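You operate a simulated robot arm through the tools that you are given. There is no shell and no other tool. Be economical: measure what you need, move in short steps, check, and stop when the job is done.

You run a simulated two-armed robot. Do the job below in one go: nothing can be reset, and whatever is moved stays where it is left.

JOB
Lock the grey foot switch and put it in the pedals drawer.
Fine: hold it still while you slide the lock on; shut the drawer.

The check looks at the end state, three seconds after you hand in, the way a careful person would. Anything else that was tipped, shoved, dropped, spilled or broken makes it a failure.

ROBOT AND FRAMES
Two 7-joint arms with two-finger parallel grippers on one trunk, on a base that drives. Base frame: it is fixed to the floor where the robot stands at the start and does not move with it; the origin is under the middle of the robot, x ahead of it, y to its left, z up. Units: m, degrees, N and s.
The left shoulder is at the start at [0.06, 0.189, 1.103], the right one opposite. Places, roughly: black foot switch [-0.25, 1.75, 0.25]; grey foot switch lock [0.7, 0.1, 0.9]; pedals drawer [0.5, -0.1, 0.7]; pedals drawer inside [0.6, -0.2, 0.6]. Payload 3.43 kg a hand.
Tool frame (each hand has its own): the origin (TCP) lies between the finger pads and is the grasp point; the fingertips stand 0.03 m ahead of it; z points along the fingers, y is the line along which they close. The gripper opens to 0.094 m. The fingers are 0.028 m wide and 0.01 m thick; the gripper's body (0.05 by 0.096 m) begins 0.055 m behind the TCP.
Orientation is that of the tool frame in the base frame, as a unit quaternion [w, x, y, z]. With the fingers straight down and closing along the base's y, the tool's x points along the base's -x, its y along +y and its z along -z.

CONTROLS
- The arms move only by the tool send_rows. It takes "left_targets", "right_targets" or both (then of equal length, played together; a hand with none holds still); each is a list of rows, each an object (a shift or turn left out is 0, a gripper value left out holds the last) with "claw": the opening in per cent of the stroke, from 0 (shut) to 100 (fully open); "xyz": the shift along the tool's x, y, z in mm, a list of three; "angular": the turn, a rotation vector about the tool's x, y, z in degrees, a list of three. In form: [{"claw": claw, "xyz": [x, y, z], "angular": [wx, wy, wz]}, ...]. A call has 1 to 12 rows; each row shifts and turns the commanded pose from where the row before left it, along the tool's axes as they then stand. Each row takes 0.2 s and may step no farther than 0.05 m and 8.6 degrees from the row before; otherwise, or with a gripper value out of range, the whole call is refused. A pose out of reach is approached as far as the arm can. The call stops where the force on the tool passes 40 N (or 10 N more than at its start, if that is more) or the arm is blocked; 0.2 s more then pass. The fingers move at their own pace (about 0.153 m/s each) and stop on an object; they squeeze with about 25 N. The grip force told is the motor's: it shows also when the fingers shut on nothing. Time passes only in rows, and 0.2 s behind the last, so rows that do not move let the fingers close. The reply holds the time, the measured pose of the TCP, the force on the tool along the base axes, the opening and the grip force, in the units named above and with some noise, with the torque about the TCP (base axes, N m) and any sound that the robot's microphone picked up.
- Cameras (640 x 400 px; columns grow to the right, rows downward): "scene" is now at [0.0066, 0.0011, 1.6388]; the picture's right is [0.28, -0.96, 0.00], its down [-0.81, -0.23, -0.54] and it looks along [0.52, 0.15, -0.84] (base axes); focal length 283 px, centre (320, 200). "left" rides on the left gripper at [0.076, -0.014, -0.103] in its tool frame; the picture's right is [0.18, 0.98, 0.00], its down [-0.75, 0.14, -0.64] and it looks along [-0.63, 0.12, 0.77] (tool axes); focal length 243 px, centre (320, 200). "right" rides on the right gripper at [0.076, 0.014, -0.102] in its tool frame; the picture's right is [-0.18, 0.98, 0.00], its down [-0.75, -0.14, -0.64] and it looks along [-0.63, -0.12, 0.77] (tool axes); focal length 243 px, centre (320, 200).
- snapshot(camera): a new picture of that camera. It takes no simulated time.
- raise_lower(by): slides the trunk up (or, below 0, down) by that many m; the arms and the scene camera ride with it, the base frame stays. It gives what a move gives, with no picture.
- roll_base(legs): drives the robot by 1 to 6 legs, each [ahead, left, turn to the left] in m, m and degrees, along the robot's own axes; the way and the turn of a leg run together, so that a leg with both is an arc; at most 1.5 m and 180 degrees a leg. The arms and the cameras ride along, it lands a little off, and it stops where it bumps. It gives what a move gives.
- head_to(pan, tilt): turns the head with the scene camera to pan (to the left, within 86 degrees either way) and tilt (down, from -29 to 69), counted from straight ahead of the robot. It gives what a move gives.
- point_at(camera, pixels): for up to 12 pixels [column, row] of the newest picture of that camera ("zoom" is the newest enlarged one), the place [x, y, z] in the base frame of the surface seen there, good to about 0.003 m, but the place of the scene camera against the robot may be out by one fixed shift of up to 0.025 m in any direction. It takes no simulated time.
- close_up(camera, box): a new picture of the part [left, top, right, bottom] of that camera's present view, enlarged. It takes no simulated time.
- hand_in(): hands the job in; it is judged then, once.

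Go step by step. Measure first, check grasps and placings, and put right what went wrong. The budget is 80 turns and 70 pictures, counting those below and the enlarged ones. Unless the task says otherwise, let go and move clear before handing in, and close with one line.

The tools are called after ">>>" as name(argument=value, ...) on one line, values as JSON. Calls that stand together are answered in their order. send_rows: Moves the arms, as the interface text tells. Its arguments: {"type":"object","properties":{"left_targets":{"type":"array","items":{"type":"object","properties":{"claw":{"type":"number"},"xyz":{"type":"array","items":{"type":"number"}},"angular":{"type":"array","items":{"type":"number"}}}}},"right_targets":{"type":"array","items":{"type":"object","properties":{"claw":{"type":"number"},"xyz":{"type":"array","items":{"type":"number"}},"angular":{"type":"array","items":{"type":"number"}}}}}},"required":[]} The other tools are called the same way: raise_lower (by) slides the trunk up or down; roll_base (legs) drives the base; head_to (pan, tilt) turns the head that bears the scene camera; snapshot (camera) takes a picture; point_at (camera, pixels) gives the place of the surface under pixels of a picture; close_up (camera, box) takes an enlarged picture of a part of a camera's view; hand_in () hands the job in.

At the start:

```text
time_s: 0.0
left_tcp_pos: [0.3997, 0.34, 1.1345]
left_tcp_rot: [0.0, 0.0, 1.0, 0.0]
left_wrist_force: [0.0, -0.1, -0.1]
left_torque: [0.0, -0.04, -0.01]
left_grip_width: 0.094
left_grip_force: 0.0
right_tcp_pos: [0.2849, -0.0268, 1.1212]
right_tcp_rot: [0.0, 0.0, 1.0, 0.001]
right_wrist_force: [1.1, -0.1, -0.3]
right_torque: [0.02, -0.03, 0.03]
right_grip_width: 0.0941
right_grip_force: 0.1
trunk travel left (down, up): [-0.775, 0.215]
robot x, y, heading: [-0.0016, 0.0012, 0.1]
head pan, tilt: [16.1, 57.4]
```

scene: 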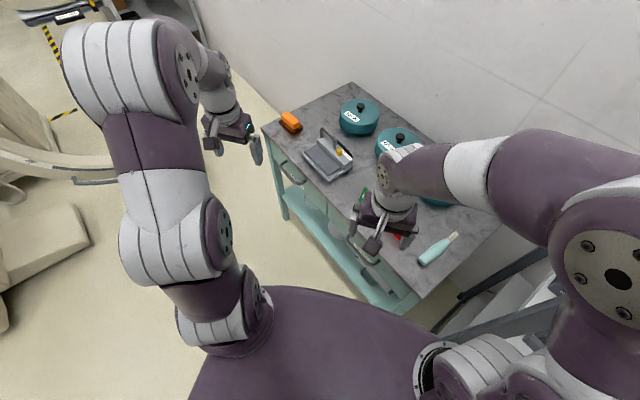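
right: 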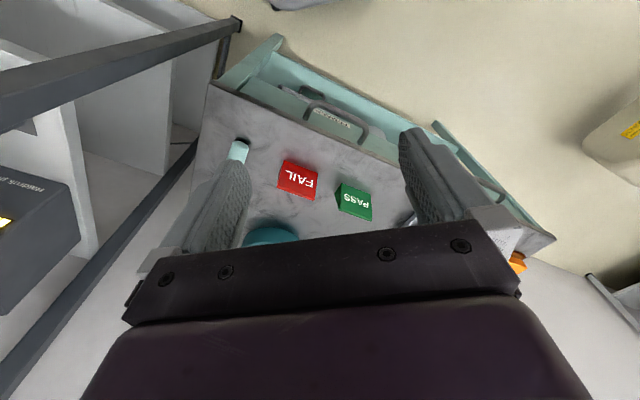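
left: 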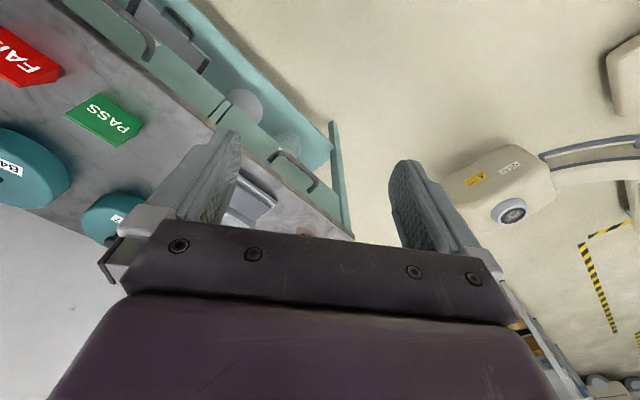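

The scene picture shows the bench with the grey pedal near (328,155) and drawer handles on its front; I'll enlarge it.

>>> close_up(camera="scene", box=[250, 70, 410, 170])

>>> close_up(camera="scene", box=[260, 140, 500, 290])

>>> close_up(camera="right", box=[180, 20, 560, 260])

>>> close_up(camera="left", box=[0, 0, 360, 225])

```text
4.00 times, centred on (330, 120) of scene
```

zoom: 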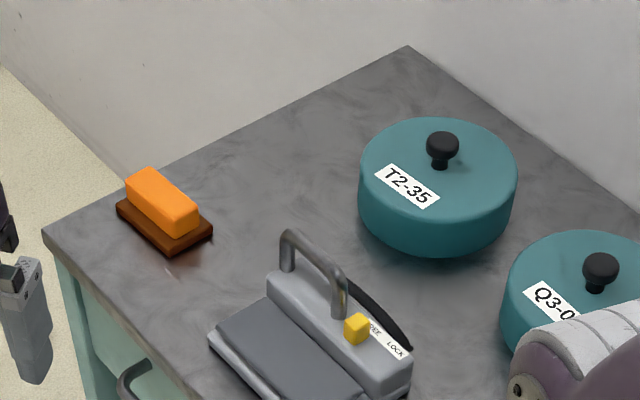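

```text
2.67 times, centred on (380, 215) of scene
```

zoom: 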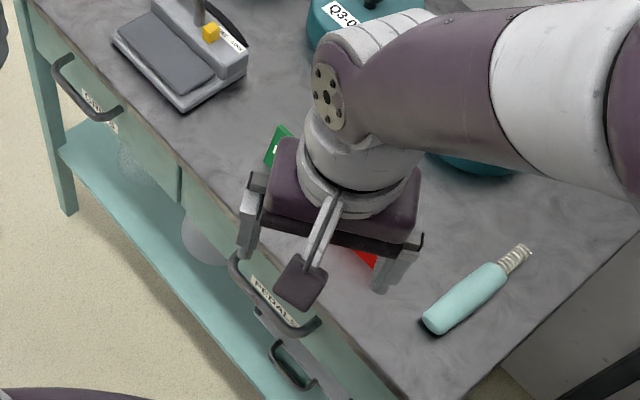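

```text
1.67 times, centred on (370, 140) of right
```

zoom: 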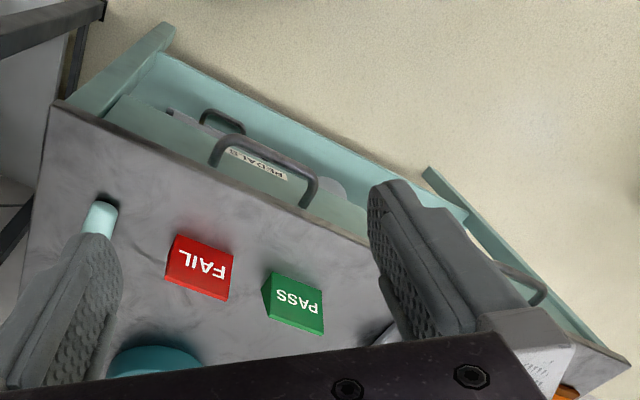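

```text
1.78 times, centred on (180, 112) of left
```

zoom: 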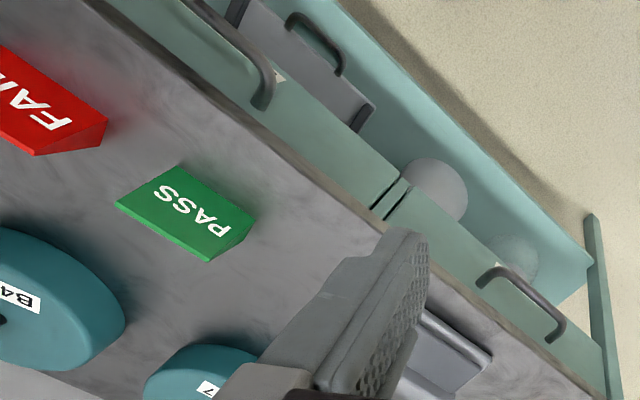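

The pedal has a carry handle, a yellow slider at FREE, and LOCK to its right. I'll zoom on it and on the pedals drawer, and measure.

>>> close_up(camera="scene", box=[290, 115, 370, 190])

>>> point_at(camera="scene", pixels=[[262, 131], [414, 302], [350, 85], [303, 152], [329, 182], [353, 160], [339, 152], [323, 130], [337, 147], [348, 238], [376, 262], [360, 232]])

```text
5.33 times, centred on (330, 152) of scene
```

zoom: 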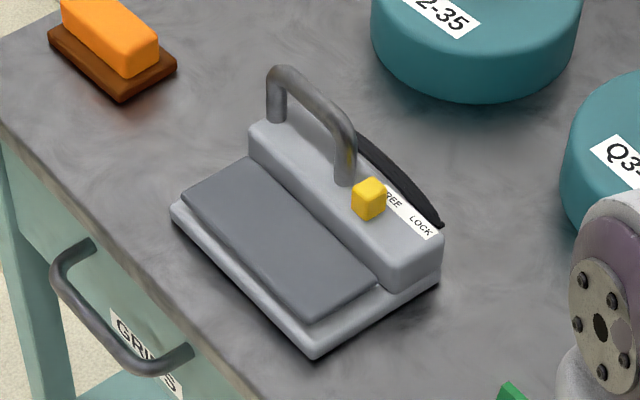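

```text
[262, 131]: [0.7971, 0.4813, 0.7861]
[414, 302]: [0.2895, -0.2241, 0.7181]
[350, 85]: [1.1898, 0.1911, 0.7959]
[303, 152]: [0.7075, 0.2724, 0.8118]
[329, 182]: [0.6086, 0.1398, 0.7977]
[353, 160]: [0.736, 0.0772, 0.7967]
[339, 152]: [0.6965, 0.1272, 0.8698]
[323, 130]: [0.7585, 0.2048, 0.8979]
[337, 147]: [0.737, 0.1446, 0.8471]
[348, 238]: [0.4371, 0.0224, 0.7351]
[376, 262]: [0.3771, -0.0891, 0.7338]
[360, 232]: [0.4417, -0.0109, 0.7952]
```

>>> point_at(camera="zoom", pixels=[[275, 75], [350, 145], [276, 115], [345, 180], [367, 183], [368, 212], [435, 235], [390, 190], [255, 130], [400, 280], [172, 212], [315, 357]])

>>> point_at(camera="right", pixels=[[212, 84], [550, 240], [308, 122], [361, 145], [312, 102], [365, 128], [330, 122], [260, 62], [435, 125], [300, 85], [345, 112], [335, 112]])

>>> point_at(camera="left", pixels=[[215, 120], [220, 115], [320, 220], [230, 65], [205, 65], [240, 85], [150, 35], [350, 240], [330, 130], [330, 165], [275, 155], [315, 188]])

```text
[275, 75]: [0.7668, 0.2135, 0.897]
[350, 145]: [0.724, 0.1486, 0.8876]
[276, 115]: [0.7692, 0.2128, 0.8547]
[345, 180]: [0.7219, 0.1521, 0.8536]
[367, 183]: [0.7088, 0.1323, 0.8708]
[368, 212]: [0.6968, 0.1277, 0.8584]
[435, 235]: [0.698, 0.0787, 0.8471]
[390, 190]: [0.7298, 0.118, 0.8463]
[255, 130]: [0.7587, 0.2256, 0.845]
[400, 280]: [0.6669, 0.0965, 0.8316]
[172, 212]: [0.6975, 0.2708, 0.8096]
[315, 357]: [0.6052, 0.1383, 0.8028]
```

```text
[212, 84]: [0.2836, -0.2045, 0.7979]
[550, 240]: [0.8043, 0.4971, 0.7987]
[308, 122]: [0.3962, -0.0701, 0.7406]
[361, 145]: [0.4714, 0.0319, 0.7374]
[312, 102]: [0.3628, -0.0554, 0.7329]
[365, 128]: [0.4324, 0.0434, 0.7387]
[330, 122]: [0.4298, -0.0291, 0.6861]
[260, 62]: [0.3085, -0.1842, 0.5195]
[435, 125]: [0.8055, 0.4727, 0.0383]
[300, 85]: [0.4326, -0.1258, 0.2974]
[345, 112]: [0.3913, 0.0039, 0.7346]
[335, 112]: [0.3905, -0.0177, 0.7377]
```

```text
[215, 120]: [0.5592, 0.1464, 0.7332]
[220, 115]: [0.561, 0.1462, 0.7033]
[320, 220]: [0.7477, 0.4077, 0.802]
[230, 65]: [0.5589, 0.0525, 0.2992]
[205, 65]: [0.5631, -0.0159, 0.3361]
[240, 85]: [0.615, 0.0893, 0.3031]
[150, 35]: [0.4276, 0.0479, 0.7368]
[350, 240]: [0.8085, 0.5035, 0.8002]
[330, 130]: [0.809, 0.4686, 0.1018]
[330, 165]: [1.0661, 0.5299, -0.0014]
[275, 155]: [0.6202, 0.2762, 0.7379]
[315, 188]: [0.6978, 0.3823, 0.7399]
```

Wrist cameras put the bench front edge along (0.596, 0.803) about 0.35 m from me, and I need to face it squarely and shift left. I'll look around the floor first.

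>>> head_to(pan=60, tilt=45)

>>> snapshot(camera="scene")

>>> head_to(pan=-30, tilt=60)

>>> snapshot(camera="scene")

```text
time_s: 1.1
left_tcp_pos: [0.4004, 0.3388, 1.1338]
left_tcp_rot: [0.0, 0.0, 1.0, 0.0]
left_wrist_force: [-0.7, -0.1, 0.1]
left_torque: [0.02, 0.03, 0.0]
left_grip_width: 0.094
left_grip_force: 0.0
right_tcp_pos: [0.2839, -0.026, 1.1207]
right_tcp_rot: [-0.001, 0.0, 1.0, -0.001]
right_wrist_force: [0.2, -0.1, 0.2]
right_torque: [0.02, 0.0, 0.01]
right_grip_width: 0.0941
right_grip_force: 0.0
trunk travel left (down, up): [-0.775, 0.215]
robot x, y, heading: [-0.0029, -0.0011, -0.2]
head pan, tilt: [60.0, 45.0]
```

```text
61 pictures are left
```

scene: 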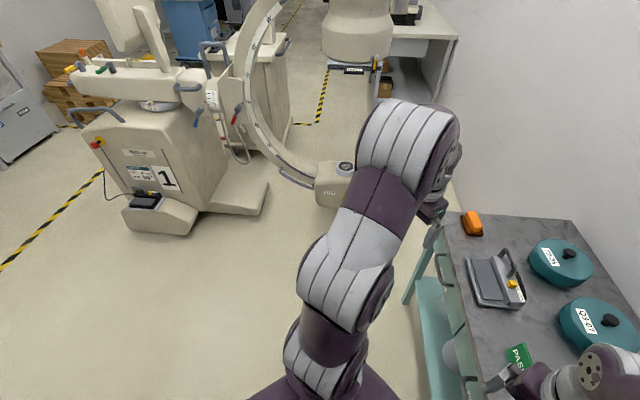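

```text
time_s: 2.8
left_tcp_pos: [0.4003, 0.3396, 1.1352]
left_tcp_rot: [0.0, 0.0, 1.0, 0.0]
left_wrist_force: [0.0, -0.5, 1.3]
left_torque: [0.0, -0.01, -0.01]
left_grip_width: 0.094
left_grip_force: 0.1
right_tcp_pos: [0.2843, -0.0255, 1.1209]
right_tcp_rot: [-0.001, 0.0, 1.0, 0.001]
right_wrist_force: [0.9, -0.2, -0.3]
right_torque: [0.02, -0.02, 0.04]
right_grip_width: 0.0941
right_grip_force: 0.0
trunk travel left (down, up): [-0.775, 0.215]
robot x, y, heading: [0.0022, -0.0021, 0.0]
head pan, tilt: [-30.0, 60.0]
```

```text
60 pictures are left
```

scene: 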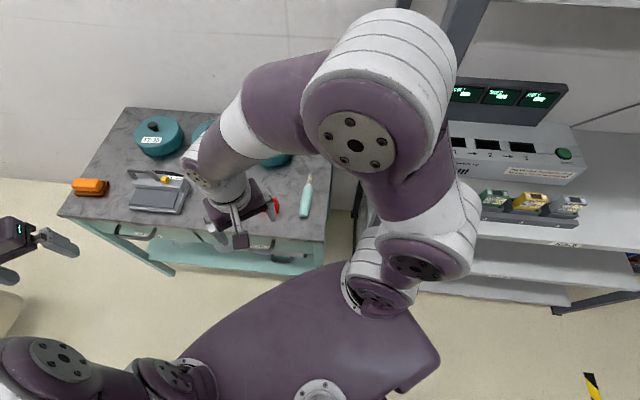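

The floor to the left is clear, but the right elbow is near the rack, so I'll back away left first, then turn to face the bench and close in.

>>> roll_base(legs=[[-0.1, 0.3, 0], [0, 0, -36.6], [0.12, 0.37, 0]])

>>> head_to(pan=0, tilt=55)

>>> snapshot(camera="scene")

>>> snapshot(camera="left")

>>> snapshot(camera="right")

```text
time_s: 8.6
left_tcp_pos: [0.7382, 0.5611, 1.1337]
left_tcp_rot: [0.0, 0.31, 0.951, -0.001]
left_wrist_force: [-0.6, 0.3, 0.2]
left_torque: [0.02, 0.01, -0.04]
left_grip_width: 0.094
left_grip_force: 0.2
right_tcp_pos: [0.429, 0.3344, 1.1203]
right_tcp_rot: [0.001, 0.312, 0.95, 0.001]
right_wrist_force: [-0.4, -0.4, 0.4]
right_torque: [0.02, 0.03, 0.01]
right_grip_width: 0.0939
right_grip_force: 0.1
trunk travel left (down, up): [-0.775, 0.215]
robot x, y, heading: [0.2196, 0.5243, -36.5]
head pan, tilt: [-30.0, 60.0]
```

```text
time_s: 9.6
left_tcp_pos: [0.7391, 0.5623, 1.1342]
left_tcp_rot: [-0.001, 0.31, 0.951, 0.0]
left_wrist_force: [-0.3, 0.0, -0.1]
left_torque: [0.02, 0.02, 0.03]
left_grip_width: 0.094
left_grip_force: 0.1
right_tcp_pos: [0.4289, 0.3362, 1.1198]
right_tcp_rot: [0.0, 0.311, 0.951, 0.0]
right_wrist_force: [0.3, 0.3, -0.1]
right_torque: [-0.01, -0.03, -0.03]
right_grip_width: 0.0941
right_grip_force: 0.2
trunk travel left (down, up): [-0.775, 0.215]
robot x, y, heading: [0.2137, 0.526, -36.2]
head pan, tilt: [0.0, 55.0]
```

```text
59 pictures are left
```

scene: 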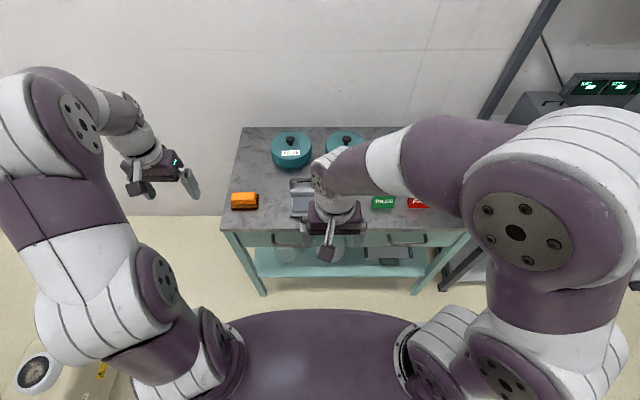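

```text
58 pictures are left
```

left: 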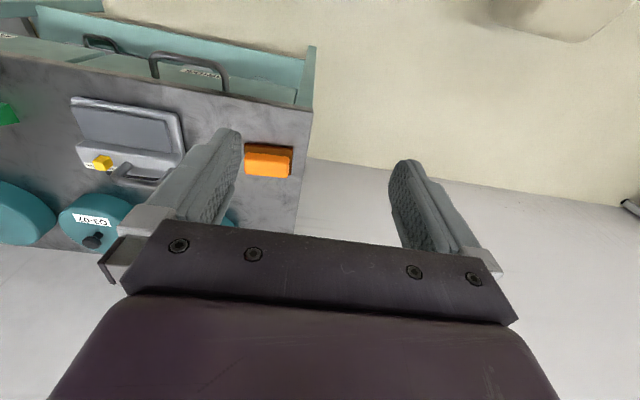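

```text
57 pictures are left
```

right: 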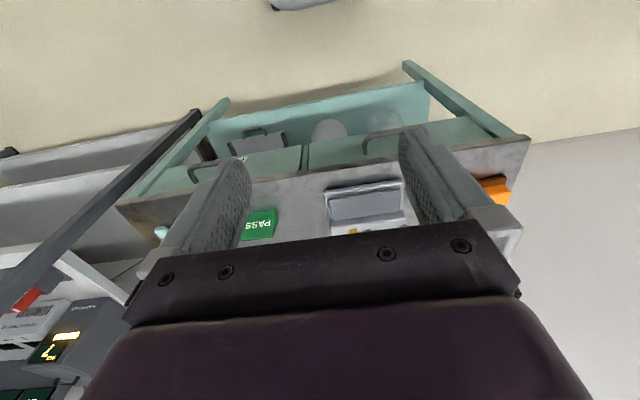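

The left camera now sees the whole pedal (75–185, 95–185). I'll enlarge and measure it with this camera.

>>> close_up(camera="left", box=[60, 85, 220, 185])

>>> point_at(camera="zoom", pixels=[[220, 320], [245, 332], [330, 360], [380, 370], [165, 290], [180, 300], [168, 315], [50, 55], [45, 45], [455, 130], [120, 310], [270, 345]])

```text
4.00 times, centred on (140, 135) of left
```

zoom: 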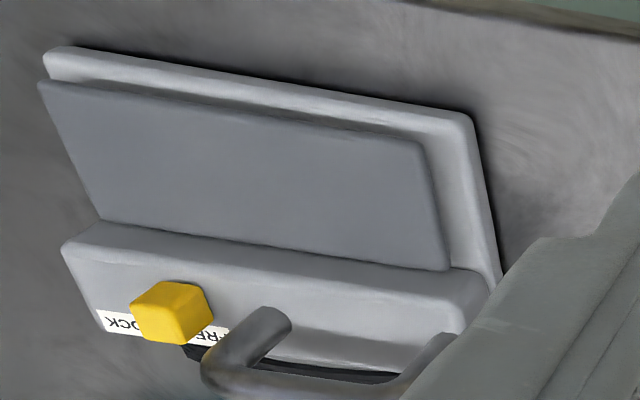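

```text
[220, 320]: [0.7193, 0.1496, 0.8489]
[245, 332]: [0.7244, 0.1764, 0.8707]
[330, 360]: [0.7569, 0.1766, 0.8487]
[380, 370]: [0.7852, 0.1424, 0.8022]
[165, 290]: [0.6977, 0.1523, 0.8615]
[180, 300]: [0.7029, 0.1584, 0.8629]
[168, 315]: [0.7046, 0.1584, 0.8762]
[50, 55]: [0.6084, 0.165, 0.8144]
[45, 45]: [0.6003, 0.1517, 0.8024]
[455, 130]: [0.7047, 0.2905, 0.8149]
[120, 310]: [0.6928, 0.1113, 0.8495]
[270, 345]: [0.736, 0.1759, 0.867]
```

The left camera gives: slider ≈(0.704,0.157,0.87), handle near (0.75,0.20), pedal square to the bench. I'll turn both hands a quarter so that they close across the handle, cameras facing outward.

>>> send_rows(left_targets=[{"angular": [0, 0, 8.18]}, {"angular": [0, 0, 8.18]}, {"angular": [0, 0, 8.18]}, {"angular": [0, 0, 8.18]}, {"angular": [0, 0, 8.18]}, {"angular": [0, 0, 8.18]}, {"angular": [0, 0, 8.18]}, {"angular": [0, 0, 8.18]}, {"angular": [0, 0, 8.18]}, {"angular": [0, 0, 8.18]}, {"angular": [0, 0, 8.18]}, {}], right_targets=[{"angular": [0, 0, -8.18]}, {"angular": [0, 0, -8.18]}, {"angular": [0, 0, -8.18]}, {"angular": [0, 0, -8.18]}, {"angular": [0, 0, -8.18]}, {"angular": [0, 0, -8.18]}, {"angular": [0, 0, -8.18]}, {"angular": [0, 0, -8.18]}, {"angular": [0, 0, -8.18]}, {"angular": [0, 0, -8.18]}, {"angular": [0, 0, -8.18]}, {}])

```text
time_s: 12.2
left_tcp_pos: [0.7396, 0.5615, 1.1341]
left_tcp_rot: [0.0, 0.892, 0.451, 0.0]
left_wrist_force: [0.4, -1.1, -0.3]
left_torque: [-0.01, 0.02, -0.04]
left_grip_width: 0.0938
left_grip_force: 0.1
right_tcp_pos: [0.429, 0.3351, 1.1217]
right_tcp_rot: [0.0, -0.452, 0.892, 0.0]
right_wrist_force: [0.0, 0.0, -0.4]
right_torque: [-0.03, 0.01, 0.01]
right_grip_width: 0.0938
right_grip_force: 0.0
trunk travel left (down, up): [-0.775, 0.215]
robot x, y, heading: [0.2164, 0.5256, -36.3]
head pan, tilt: [0.0, 55.0]
```

Both turns held exactly. Now I clear the right hand to the right and bring the left over the handle.

>>> send_rows(left_targets=[{}, {}, {}, {"xyz": [-35.6, 27.9, 0]}, {"xyz": [-35.6, 27.9, 0]}, {"xyz": [-35.6, 27.9, 0]}, {"xyz": [-35.6, 27.9, 0]}, {"xyz": [-35.6, 27.9, 0]}, {"xyz": [-35.6, 27.9, 0]}, {"xyz": [-35.6, 27.9, 0]}, {"xyz": [-35.6, 27.9, 0]}, {}], right_targets=[{"xyz": [25, -31, 0]}, {"xyz": [25, -31, 0]}, {"xyz": [25, -31, 0]}, {"xyz": [25, -31, 0]}, {"xyz": [25, -31, 0]}, {}, {}, {}, {}, {}, {}, {}])

>>> snapshot(camera="left")

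>>> snapshot(camera="right")

>>> snapshot(camera="scene")

```text
time_s: 14.8
left_tcp_pos: [0.6971, 0.2624, 1.0654]
left_tcp_rot: [0.0, 0.892, 0.452, 0.0]
left_wrist_force: [-0.9, -0.7, -0.7]
left_torque: [-0.02, 0.01, 0.02]
left_grip_width: 0.0937
left_grip_force: 0.1
left hand out of reach, approached as far as the arm can: row 7, 8, 9, 10, 11
right_tcp_pos: [0.4791, 0.1438, 1.1213]
right_tcp_rot: [0.0, -0.452, 0.892, -0.001]
right_wrist_force: [0.3, -0.2, 0.3]
right_torque: [0.01, 0.0, -0.01]
right_grip_width: 0.0941
right_grip_force: 0.1
trunk travel left (down, up): [-0.775, 0.215]
robot x, y, heading: [0.2155, 0.5263, -36.1]
head pan, tilt: [0.0, 55.0]
```

```text
55 pictures are left
```

left: 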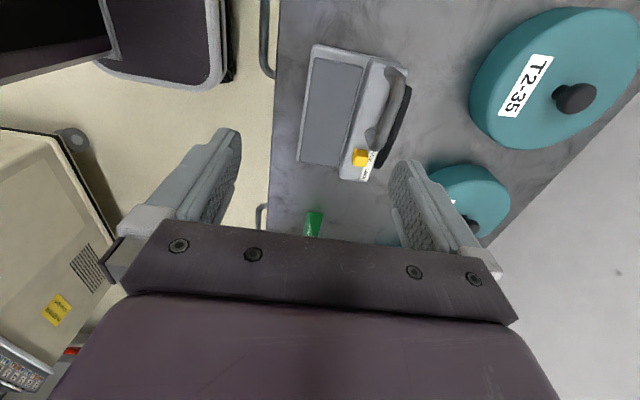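

```text
54 pictures are left
```

right: 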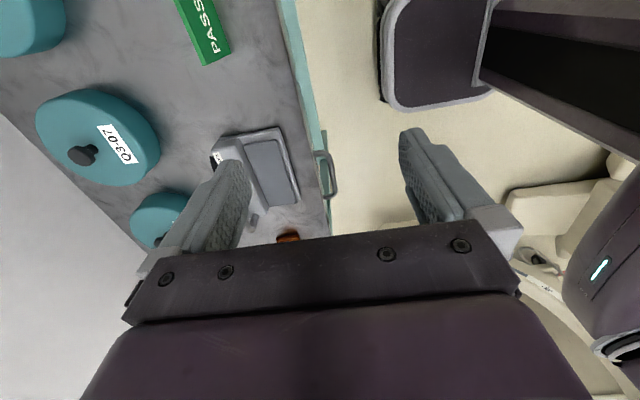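

```text
53 pictures are left
```

scene: 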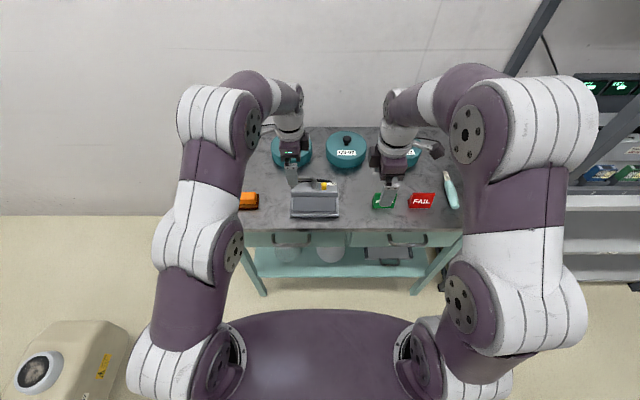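

The left arm hit its reach limit; I'll check how much space there is between my base (rim at left-image (225,60)) and the bench, and measure the pedal.

>>> point_at(camera="left", pixels=[[224, 30], [210, 80], [265, 30], [275, 60], [400, 80], [378, 138], [358, 155], [360, 150], [302, 160], [315, 47], [368, 172], [372, 150]])

>>> close_up(camera="left", box=[280, 30, 440, 190])

>>> point_at(camera="zoom", pixels=[[488, 165], [470, 200], [440, 250], [395, 410], [390, 435], [320, 505], [345, 470], [315, 480], [350, 580], [370, 545], [310, 590], [515, 170]])

```text
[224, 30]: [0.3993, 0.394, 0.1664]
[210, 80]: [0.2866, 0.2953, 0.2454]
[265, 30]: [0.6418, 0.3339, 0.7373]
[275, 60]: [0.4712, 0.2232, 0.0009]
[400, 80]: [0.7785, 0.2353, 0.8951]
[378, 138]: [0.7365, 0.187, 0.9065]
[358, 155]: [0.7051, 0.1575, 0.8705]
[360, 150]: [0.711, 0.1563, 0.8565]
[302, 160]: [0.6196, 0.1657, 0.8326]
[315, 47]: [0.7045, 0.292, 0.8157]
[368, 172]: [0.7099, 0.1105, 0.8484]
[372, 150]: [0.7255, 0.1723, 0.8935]
```

```text
2.50 times, centred on (360, 110) of left
```

zoom: 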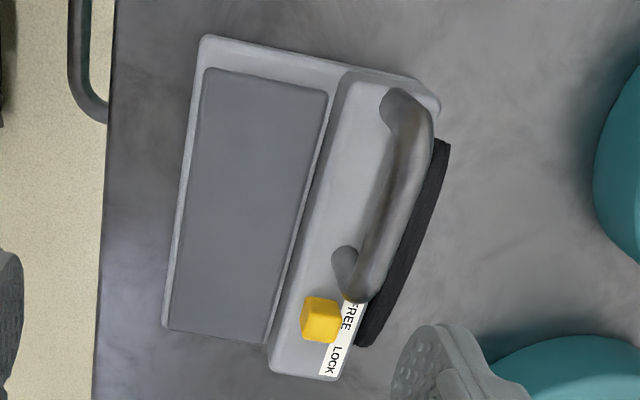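

```text
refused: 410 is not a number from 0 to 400
```

>>> point_at(camera="zoom", pixels=[[420, 110], [405, 150], [385, 220], [370, 280], [385, 105], [345, 262], [318, 305], [312, 330], [340, 320], [330, 370], [345, 335], [285, 365]])

>>> roll_base(legs=[[0.13, 0, 0]])

```text
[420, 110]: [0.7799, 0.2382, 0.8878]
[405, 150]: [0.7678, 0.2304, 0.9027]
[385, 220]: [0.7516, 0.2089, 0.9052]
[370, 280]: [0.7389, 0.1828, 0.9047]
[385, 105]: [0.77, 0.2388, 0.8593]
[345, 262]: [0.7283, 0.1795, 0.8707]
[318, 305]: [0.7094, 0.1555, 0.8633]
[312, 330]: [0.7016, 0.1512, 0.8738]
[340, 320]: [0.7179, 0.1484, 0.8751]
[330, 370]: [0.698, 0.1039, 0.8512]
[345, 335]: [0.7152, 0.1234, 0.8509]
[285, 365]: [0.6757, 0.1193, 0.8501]
```

```text
time_s: 16.1
left_tcp_pos: [0.7988, 0.1874, 1.0655]
left_tcp_rot: [0.002, 0.892, 0.452, 0.001]
left_wrist_force: [-0.1, 0.2, -0.5]
left_torque: [-0.02, 0.0, 0.03]
left_grip_width: 0.0942
left_grip_force: 0.1
right_tcp_pos: [0.5809, 0.0672, 1.1204]
right_tcp_rot: [0.001, -0.452, 0.892, -0.001]
right_wrist_force: [0.4, -0.4, 0.9]
right_torque: [0.0, 0.03, 0.02]
right_grip_width: 0.0939
right_grip_force: 0.0
trunk travel left (down, up): [-0.775, 0.215]
robot x, y, heading: [0.3197, 0.4507, -36.2]
head pan, tilt: [0.0, 55.0]
```

Base has room. Handle bar runs along u at n≈0.480, z≈0.90. I send an empty row to see whether the left commanded pose was kept from the unreached target.

>>> send_rows(left_targets=[{}])

```text
time_s: 16.5
left_tcp_pos: [0.8003, 0.1887, 1.0667]
left_tcp_rot: [0.0, 0.891, 0.453, 0.0]
left_wrist_force: [0.2, -0.4, -0.3]
left_torque: [-0.03, 0.0, -0.02]
left_grip_width: 0.0939
left_grip_force: 0.0
right_tcp_pos: [0.5804, 0.0686, 1.1207]
right_tcp_rot: [-0.001, -0.453, 0.892, -0.001]
right_wrist_force: [-0.3, 0.2, -0.2]
right_torque: [0.01, -0.03, 0.03]
right_grip_width: 0.0942
right_grip_force: 0.0
trunk travel left (down, up): [-0.775, 0.215]
robot x, y, heading: [0.3183, 0.448, -36.3]
head pan, tilt: [0.0, 55.0]
```

The command follows the real pose. Moving the left hand above the handle and down to z≈0.96.

>>> send_rows(left_targets=[{"xyz": [-4, -25, 0], "claw": 70}, {"xyz": [-4, -25, 0]}, {"xyz": [0, 0, 36]}, {"xyz": [0, 0, 36]}, {"xyz": [0, 0, 35]}, {}])

>>> snapshot(camera="left")

```text
time_s: 17.9
left_tcp_pos: [0.7567, 0.2113, 0.9594]
left_tcp_rot: [0.0, 0.892, 0.452, 0.0]
left_wrist_force: [0.2, -0.5, -0.4]
left_torque: [-0.03, -0.03, 0.02]
left_grip_width: 0.0659
left_grip_force: 0.2
right_tcp_pos: [0.5818, 0.0676, 1.121]
right_tcp_rot: [0.001, -0.453, 0.892, 0.0]
right_wrist_force: [-0.2, 0.5, -0.1]
right_torque: [-0.03, -0.01, 0.0]
right_grip_width: 0.094
right_grip_force: 0.2
trunk travel left (down, up): [-0.775, 0.215]
robot x, y, heading: [0.3178, 0.4501, -36.0]
head pan, tilt: [0.0, 55.0]
```

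```text
51 pictures are left
```

left: 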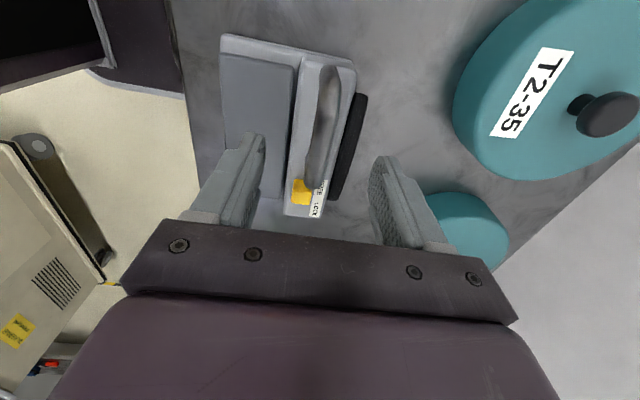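

The handle (col 320) is centred between the fingers (240, 395). Descend and close on it.

>>> send_rows(left_targets=[{"xyz": [0, 0, 31]}, {"xyz": [0, 0, 30]}, {}, {"claw": 30}, {"claw": 20}, {"claw": 10}, {"claw": 0}, {}, {}])

>>> snapshot(camera="left")

>>> snapshot(camera="right")

```text
time_s: 19.9
left_tcp_pos: [0.7574, 0.2096, 0.8979]
left_tcp_rot: [0.0, 0.892, 0.453, 0.0]
left_wrist_force: [1.8, -0.9, 3.2]
left_torque: [-0.08, 0.01, 0.22]
left_grip_width: 0.0201
left_grip_force: 25.1
right_tcp_pos: [0.5823, 0.0671, 1.1209]
right_tcp_rot: [-0.001, -0.453, 0.892, 0.0]
right_wrist_force: [-0.2, -1.0, -1.1]
right_torque: [0.0, 0.0, -0.01]
right_grip_width: 0.0941
right_grip_force: 0.1
trunk travel left (down, up): [-0.775, 0.215]
robot x, y, heading: [0.3214, 0.4464, -36.1]
head pan, tilt: [0.0, 55.0]
```

```text
50 pictures are left
```

left: 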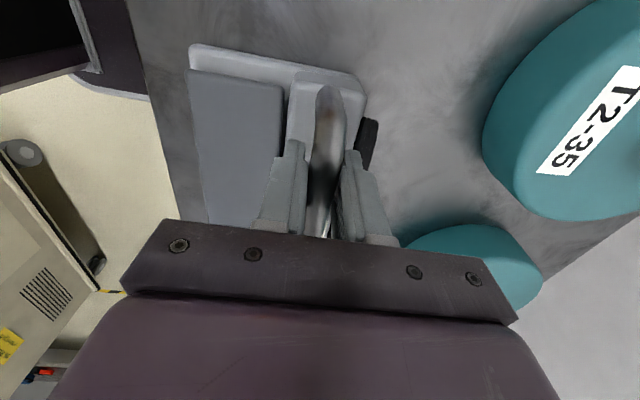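

```text
49 pictures are left
```

right: 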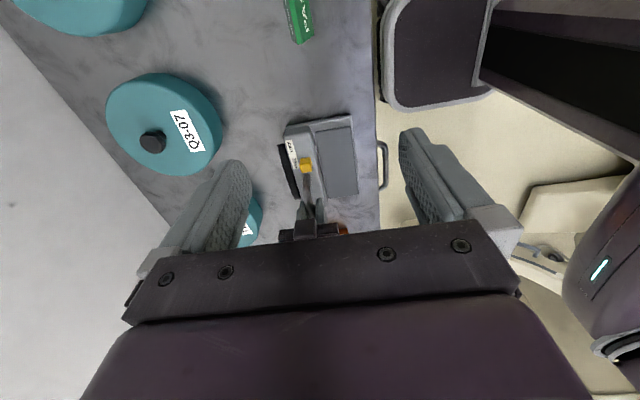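

The handle is gripped (20 mm, 25 N). Now the slider is visible in the right camera at (306,165); measuring it.

>>> close_up(camera="right", box=[260, 105, 380, 180])

>>> point_at(camera="zoom", pixels=[[225, 290], [262, 290], [240, 320], [265, 325], [222, 330], [245, 350], [165, 195], [185, 180], [160, 175], [250, 390], [200, 255], [245, 290]])

```text
5.33 times, centred on (320, 142) of right
```

zoom: 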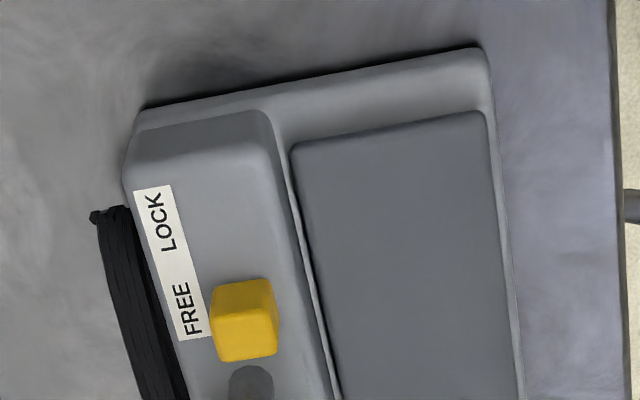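

```text
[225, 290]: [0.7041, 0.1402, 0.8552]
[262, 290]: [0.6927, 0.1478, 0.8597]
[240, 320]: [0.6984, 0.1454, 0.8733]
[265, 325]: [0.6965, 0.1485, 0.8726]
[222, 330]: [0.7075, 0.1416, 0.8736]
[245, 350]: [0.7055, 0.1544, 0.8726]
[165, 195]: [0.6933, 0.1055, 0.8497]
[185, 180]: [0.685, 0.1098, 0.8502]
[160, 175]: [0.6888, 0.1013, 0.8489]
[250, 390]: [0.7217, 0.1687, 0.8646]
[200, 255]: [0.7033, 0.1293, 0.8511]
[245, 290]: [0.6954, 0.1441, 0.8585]
```

Slider: u 0.530–0.546, n≈0.477, top z≈0.873. I bring the right hand over it, tilted 16° so the wrist leans away from the left hand, stopping about 7 cm above.

>>> send_rows(right_targets=[{"angular": [0, -8, 0], "claw": 45}, {"angular": [0, -8, 0]}, {"xyz": [-40.4, -16.5, 11.6]}, {"xyz": [-40.4, -16.5, 11.6]}, {"xyz": [-40.4, -16.4, 11.6]}, {"xyz": [11.1, 0, 38.7]}, {"xyz": [11.1, 0, 38.7]}, {"xyz": [11.1, 0, 38.7]}, {"xyz": [11.1, 0, 38.7]}, {}])

>>> snapshot(camera="right")

>>> snapshot(camera="scene")

```text
time_s: 22.1
left_tcp_pos: [0.7576, 0.2109, 0.8984]
left_tcp_rot: [0.0, 0.892, 0.452, 0.0]
left_wrist_force: [-1.1, 0.9, 1.6]
left_torque: [0.21, -0.15, 0.1]
left_grip_width: 0.0202
left_grip_force: 24.9
right_tcp_pos: [0.6974, 0.1411, 0.9601]
right_tcp_rot: [0.124, -0.447, 0.883, 0.063]
right_wrist_force: [0.4, 0.3, -0.1]
right_torque: [-0.01, 0.02, -0.01]
right_grip_width: 0.0423
right_grip_force: 0.0
trunk travel left (down, up): [-0.775, 0.215]
robot x, y, heading: [0.3197, 0.4521, -36.0]
head pan, tilt: [0.0, 55.0]
```

```text
47 pictures are left
```

right: 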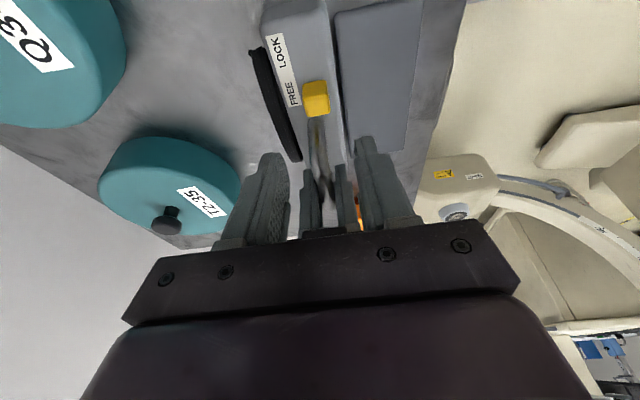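

```text
46 pictures are left
```

scene: 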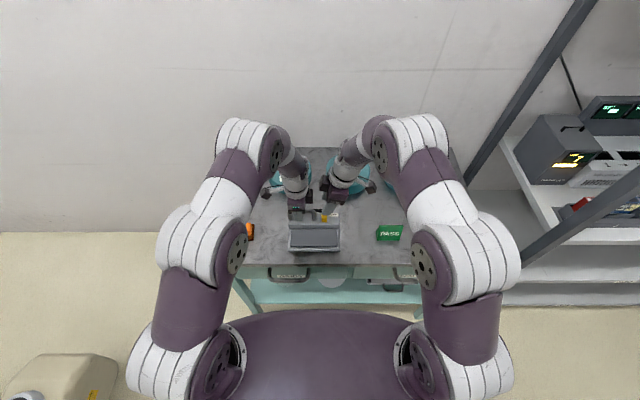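

Hand is placed as planned; I re-measure the slider top (316,97) from this nearer view before descending.

>>> close_up(camera="right", box=[240, 20, 400, 120])

>>> point_at(camera="zoom", pixels=[[255, 290], [350, 285], [300, 310], [260, 360], [345, 355], [300, 340], [300, 255], [150, 130], [210, 290], [300, 390]])

```text
4.00 times, centred on (320, 70) of right
```

zoom: 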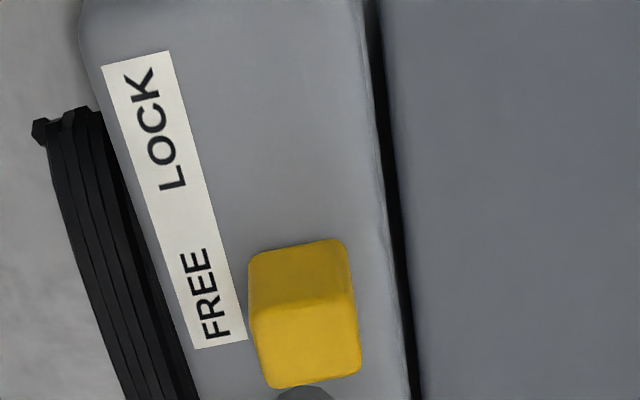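

```text
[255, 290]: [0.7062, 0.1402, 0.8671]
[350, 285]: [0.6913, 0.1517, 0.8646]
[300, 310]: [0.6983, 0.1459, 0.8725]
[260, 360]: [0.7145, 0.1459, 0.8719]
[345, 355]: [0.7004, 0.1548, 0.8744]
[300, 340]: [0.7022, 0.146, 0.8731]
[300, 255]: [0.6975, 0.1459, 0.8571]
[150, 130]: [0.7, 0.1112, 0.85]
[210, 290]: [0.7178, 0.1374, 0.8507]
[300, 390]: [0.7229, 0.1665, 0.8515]
```

Slider n≈0.476, u≈0.54; LOCK lies 33 mm toward −u. Descend and grip the slider.

>>> send_rows(right_targets=[{"xyz": [7.2, 0, 23.4]}, {"xyz": [7.2, 0, 23.4]}, {"xyz": [7.0, 0, 23.4]}, {}, {"claw": 25}, {"claw": 10}, {"claw": 0}, {}, {}])

>>> snapshot(camera="right")

```text
time_s: 24.1
left_tcp_pos: [0.7574, 0.2112, 0.8982]
left_tcp_rot: [0.0, 0.892, 0.453, 0.0]
left_wrist_force: [-5.3, 5.7, 9.6]
left_torque: [0.03, 0.05, -0.29]
left_grip_width: 0.0204
left_grip_force: 24.9
right_tcp_pos: [0.698, 0.1405, 0.8846]
right_tcp_rot: [0.124, -0.448, 0.883, 0.063]
right_wrist_force: [4.9, -4.0, -3.6]
right_torque: [-0.17, 0.06, -0.22]
right_grip_width: 0.0188
right_grip_force: 24.7
trunk travel left (down, up): [-0.775, 0.215]
robot x, y, heading: [0.3183, 0.4472, -35.9]
head pan, tilt: [0.0, 55.0]
```

```text
44 pictures are left
```

right: 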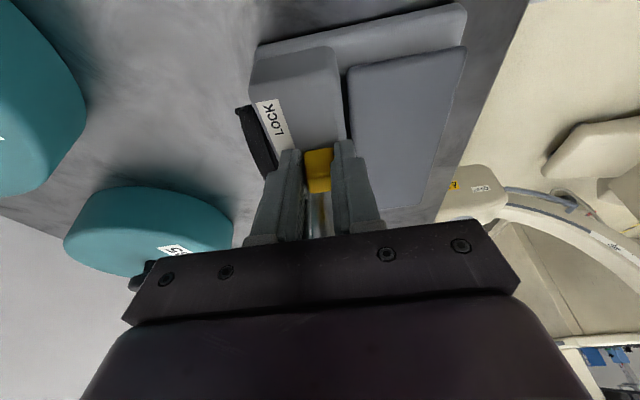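

The slider is gripped (18.8 mm). Slide it along −u in small steps.

>>> send_rows(right_targets=[{"xyz": [4.8, 0, -1.38]}, {"xyz": [4.8, 0, -1.38]}, {"xyz": [4.8, 0, -1.38]}, {"xyz": [4.8, 0, -1.38]}, {"xyz": [4.8, 0, -1.38]}, {"xyz": [4.8, 0, -1.38]}, {"xyz": [3.8, 0, -1.1]}, {}])

>>> snapshot(camera="right")

```text
time_s: 25.9
left_tcp_pos: [0.7557, 0.2109, 0.8976]
left_tcp_rot: [0.001, 0.892, 0.453, 0.0]
left_wrist_force: [-12.1, -12.3, 6.7]
left_torque: [-0.24, 0.13, -0.15]
left_grip_width: 0.0205
left_grip_force: 25.3
right_tcp_pos: [0.677, 0.1122, 0.8869]
right_tcp_rot: [0.125, -0.447, 0.883, 0.063]
right_wrist_force: [13.0, 13.0, -0.6]
right_torque: [-0.04, -0.16, -0.09]
right_grip_width: 0.0189
right_grip_force: 25.0
trunk travel left (down, up): [-0.775, 0.215]
robot x, y, heading: [0.3142, 0.4471, -36.2]
head pan, tilt: [0.0, 55.0]
```

```text
43 pictures are left
```

right: 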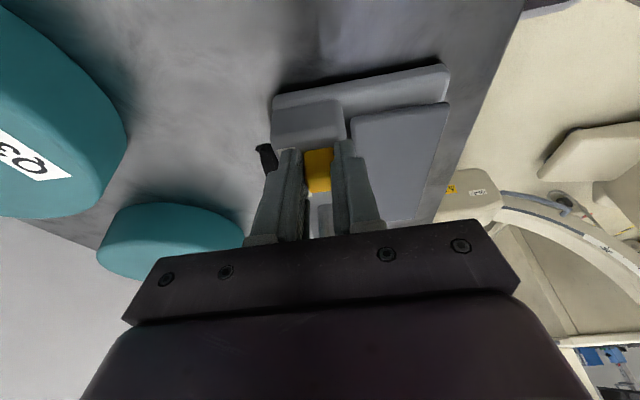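

It moved 35 mm with an 18 N pull now along the slot; push a few more mm to be sure it is at the stop, then release and rise to look.

>>> send_rows(right_targets=[{"xyz": [2.9, 0, -0.83]}, {"xyz": [2.9, 0, -0.83]}, {}])

```text
time_s: 26.7
left_tcp_pos: [0.7557, 0.2113, 0.8989]
left_tcp_rot: [0.0, 0.892, 0.452, -0.001]
left_wrist_force: [-13.0, -15.7, 0.3]
left_torque: [0.09, -0.07, 0.07]
left_grip_width: 0.0202
left_grip_force: 24.6
right_tcp_pos: [0.672, 0.1071, 0.8867]
right_tcp_rot: [0.124, -0.448, 0.883, 0.063]
right_wrist_force: [13.4, 17.4, 3.6]
right_torque: [0.58, -0.44, 0.04]
right_grip_width: 0.0188
right_grip_force: 24.6
trunk travel left (down, up): [-0.775, 0.215]
robot x, y, heading: [0.3133, 0.448, -36.4]
head pan, tilt: [0.0, 55.0]
```

>>> send_rows(right_targets=[{"claw": 20}, {"claw": 45}, {"xyz": [0, 0, -35]}, {"xyz": [0, 0, -35]}, {"xyz": [0, 0, -35]}, {}])

>>> close_up(camera="right", box=[220, 0, 460, 150])

```text
time_s: 28.1
left_tcp_pos: [0.7572, 0.2108, 0.8977]
left_tcp_rot: [0.0, 0.892, 0.452, 0.0]
left_wrist_force: [-0.5, -0.4, 0.3]
left_torque: [0.22, -0.19, 0.04]
left_grip_width: 0.0199
left_grip_force: 24.9
right_tcp_pos: [0.6557, 0.0825, 0.9863]
right_tcp_rot: [0.123, -0.449, 0.883, 0.063]
right_wrist_force: [-0.7, -0.2, -0.6]
right_torque: [0.02, 0.05, -0.01]
right_grip_width: 0.0422
right_grip_force: 0.2
trunk travel left (down, up): [-0.775, 0.215]
robot x, y, heading: [0.3169, 0.4478, -36.4]
head pan, tilt: [0.0, 55.0]
```

```text
2.67 times, centred on (340, 75) of right
```

zoom: 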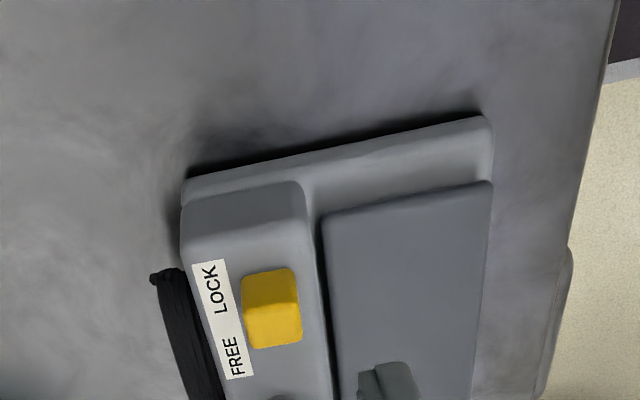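

The yellow slider at (270,310) has moved toward LOCK, but may not be fully there; measuring.

>>> point_at(camera="zoom", pixels=[[270, 285], [270, 330], [255, 320], [290, 320], [272, 345], [215, 290], [235, 355], [225, 265], [245, 375], [280, 395]])

```text
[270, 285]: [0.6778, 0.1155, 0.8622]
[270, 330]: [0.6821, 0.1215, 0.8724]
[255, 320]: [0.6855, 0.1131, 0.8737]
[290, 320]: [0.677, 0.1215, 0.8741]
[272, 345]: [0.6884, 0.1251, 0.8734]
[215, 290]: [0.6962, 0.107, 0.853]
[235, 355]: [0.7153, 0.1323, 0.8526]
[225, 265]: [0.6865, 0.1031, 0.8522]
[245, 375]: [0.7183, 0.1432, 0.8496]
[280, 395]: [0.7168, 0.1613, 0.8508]
```

Slider centre u≈0.503 matches LOCK (u≈0.501) and it hit its stop, so it is locked. Now I keep the left grip, retract the right hand, and lift the pedal straight up.

>>> send_rows(right_targets=[{"xyz": [0, 0, -45]}, {"xyz": [0, 20, -45]}, {"angular": [0, 8, 0], "xyz": [0, 45, 0]}, {"angular": [0, 8, 0], "xyz": [0, 45, 0]}, {"xyz": [0, 45, 0]}, {}, {}], left_targets=[{}, {}, {"xyz": [0, 0, -20]}, {"xyz": [0, 0, -30]}, {"xyz": [0, 0, -35]}, {"xyz": [0, 0, -35]}, {}])

>>> snapshot(camera="scene")

>>> snapshot(camera="right")

```text
time_s: 29.7
left_tcp_pos: [0.7546, 0.2096, 1.0156]
left_tcp_rot: [-0.001, 0.892, 0.452, -0.001]
left_wrist_force: [-0.6, 1.4, -5.7]
left_torque: [0.23, -0.22, 0.02]
left_grip_width: 0.0201
left_grip_force: 25.2
right_tcp_pos: [0.517, 0.1539, 1.0707]
right_tcp_rot: [0.0, -0.452, 0.892, 0.0]
right_wrist_force: [-0.4, -0.6, 0.0]
right_torque: [0.02, -0.01, 0.0]
right_grip_width: 0.0423
right_grip_force: 0.1
trunk travel left (down, up): [-0.775, 0.215]
robot x, y, heading: [0.3201, 0.4476, -36.1]
head pan, tilt: [0.0, 55.0]
```

```text
41 pictures are left
```

scene: 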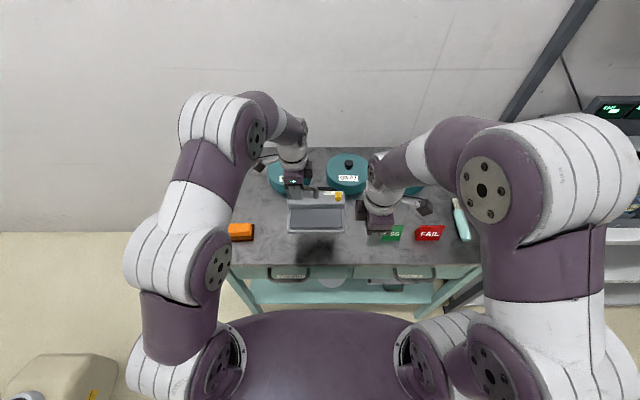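

```text
40 pictures are left
```

right: 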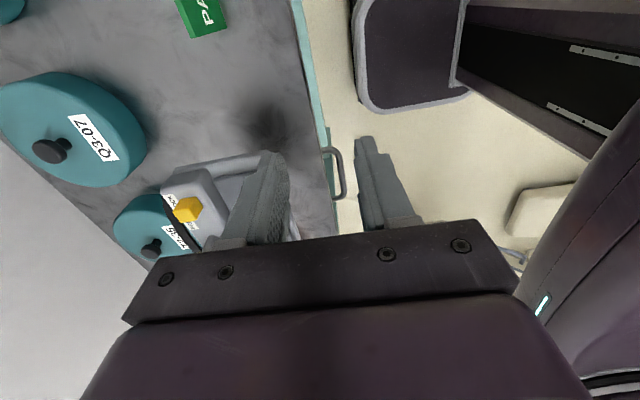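

The pedal hangs level (≈0.6 kg), slider still at LOCK. I draw it back and out to the left, then drive in front of the pedals drawer.

>>> send_rows(left_targets=[{"xyz": [0, -30, -10]}, {"xyz": [10, -30, -10]}, {"xyz": [30, -30, -10]}, {"xyz": [35, -20, 0]}, {"xyz": [35, -20, 0]}, {"xyz": [35, 0, 0]}, {}])

>>> roll_base(legs=[[-0.14, 0, 0], [0, -0.27, 0]])

>>> snapshot(camera="right")

>>> snapshot(camera="scene")

```text
time_s: 31.3
left_tcp_pos: [0.7347, 0.4031, 1.047]
left_tcp_rot: [0.0, 0.892, 0.453, 0.001]
left_wrist_force: [0.0, 0.5, -5.8]
left_torque: [0.21, -0.23, -0.02]
left_grip_width: 0.0203
left_grip_force: 25.0
right_tcp_pos: [0.5157, 0.1555, 1.071]
right_tcp_rot: [0.0, -0.453, 0.892, -0.001]
right_wrist_force: [0.1, 0.0, 0.2]
right_torque: [-0.01, 0.0, -0.04]
right_grip_width: 0.0423
right_grip_force: 0.2
trunk travel left (down, up): [-0.775, 0.215]
robot x, y, heading: [0.3172, 0.4509, -36.2]
head pan, tilt: [0.0, 55.0]
```

```text
time_s: 34.1
left_tcp_pos: [0.4679, 0.2751, 1.0455]
left_tcp_rot: [0.0, 0.891, 0.454, 0.0]
left_wrist_force: [-0.5, 0.6, -5.3]
left_torque: [0.21, -0.23, -0.04]
left_grip_width: 0.0201
left_grip_force: 25.6
right_tcp_pos: [0.249, 0.0245, 1.072]
right_tcp_rot: [0.0, -0.454, 0.891, 0.0]
right_wrist_force: [0.1, 0.3, 0.5]
right_torque: [0.0, 0.02, 0.0]
right_grip_width: 0.0423
right_grip_force: 0.1
trunk travel left (down, up): [-0.775, 0.215]
robot x, y, heading: [0.0496, 0.3173, -36.3]
head pan, tilt: [0.0, 55.0]
```

```text
39 pictures are left
```

right: 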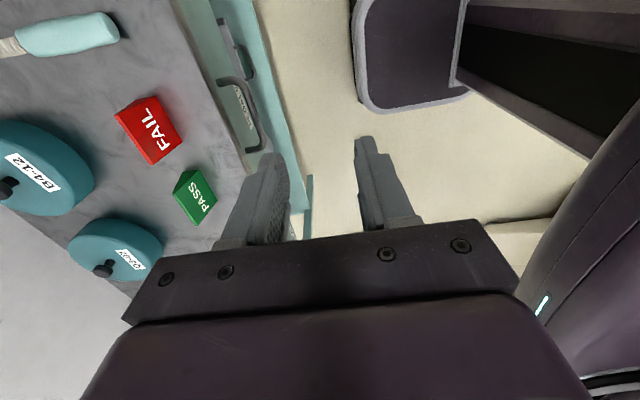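

```text
38 pictures are left
```

scene: 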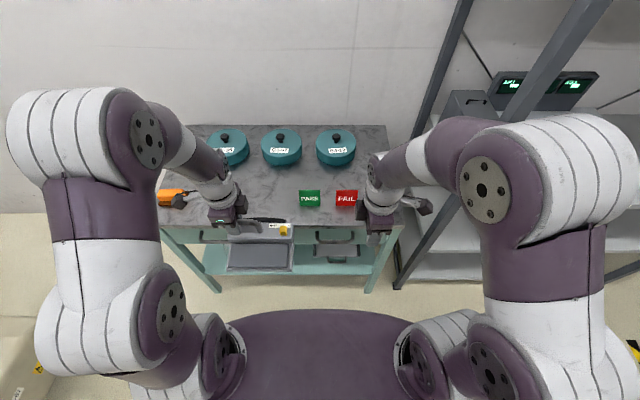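

In front of the pedals drawer now (label "PEDALS" handle at right-image (240,115)). Measuring the handle.

>>> close_up(camera="right", box=[180, 50, 300, 160])

>>> point_at(camera="right", pixels=[[248, 95], [254, 115], [260, 135], [225, 79], [240, 80], [258, 148], [245, 150], [235, 115], [215, 115], [225, 60], [238, 152], [211, 80]])

```text
3.64 times, centred on (240, 105) of right
```

zoom: 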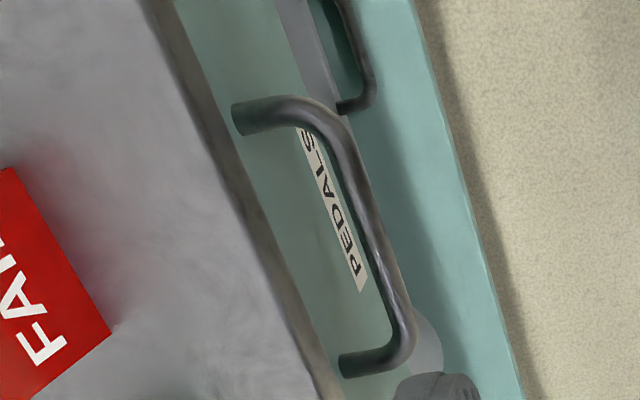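

```text
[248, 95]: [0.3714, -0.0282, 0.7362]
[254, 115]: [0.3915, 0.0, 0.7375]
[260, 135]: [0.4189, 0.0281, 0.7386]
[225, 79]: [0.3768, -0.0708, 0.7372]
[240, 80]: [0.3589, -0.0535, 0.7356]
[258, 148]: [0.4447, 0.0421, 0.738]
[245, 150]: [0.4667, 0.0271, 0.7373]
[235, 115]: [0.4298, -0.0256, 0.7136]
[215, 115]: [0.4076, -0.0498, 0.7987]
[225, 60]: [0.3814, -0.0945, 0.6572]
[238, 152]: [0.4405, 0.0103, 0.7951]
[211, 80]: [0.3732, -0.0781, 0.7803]
```

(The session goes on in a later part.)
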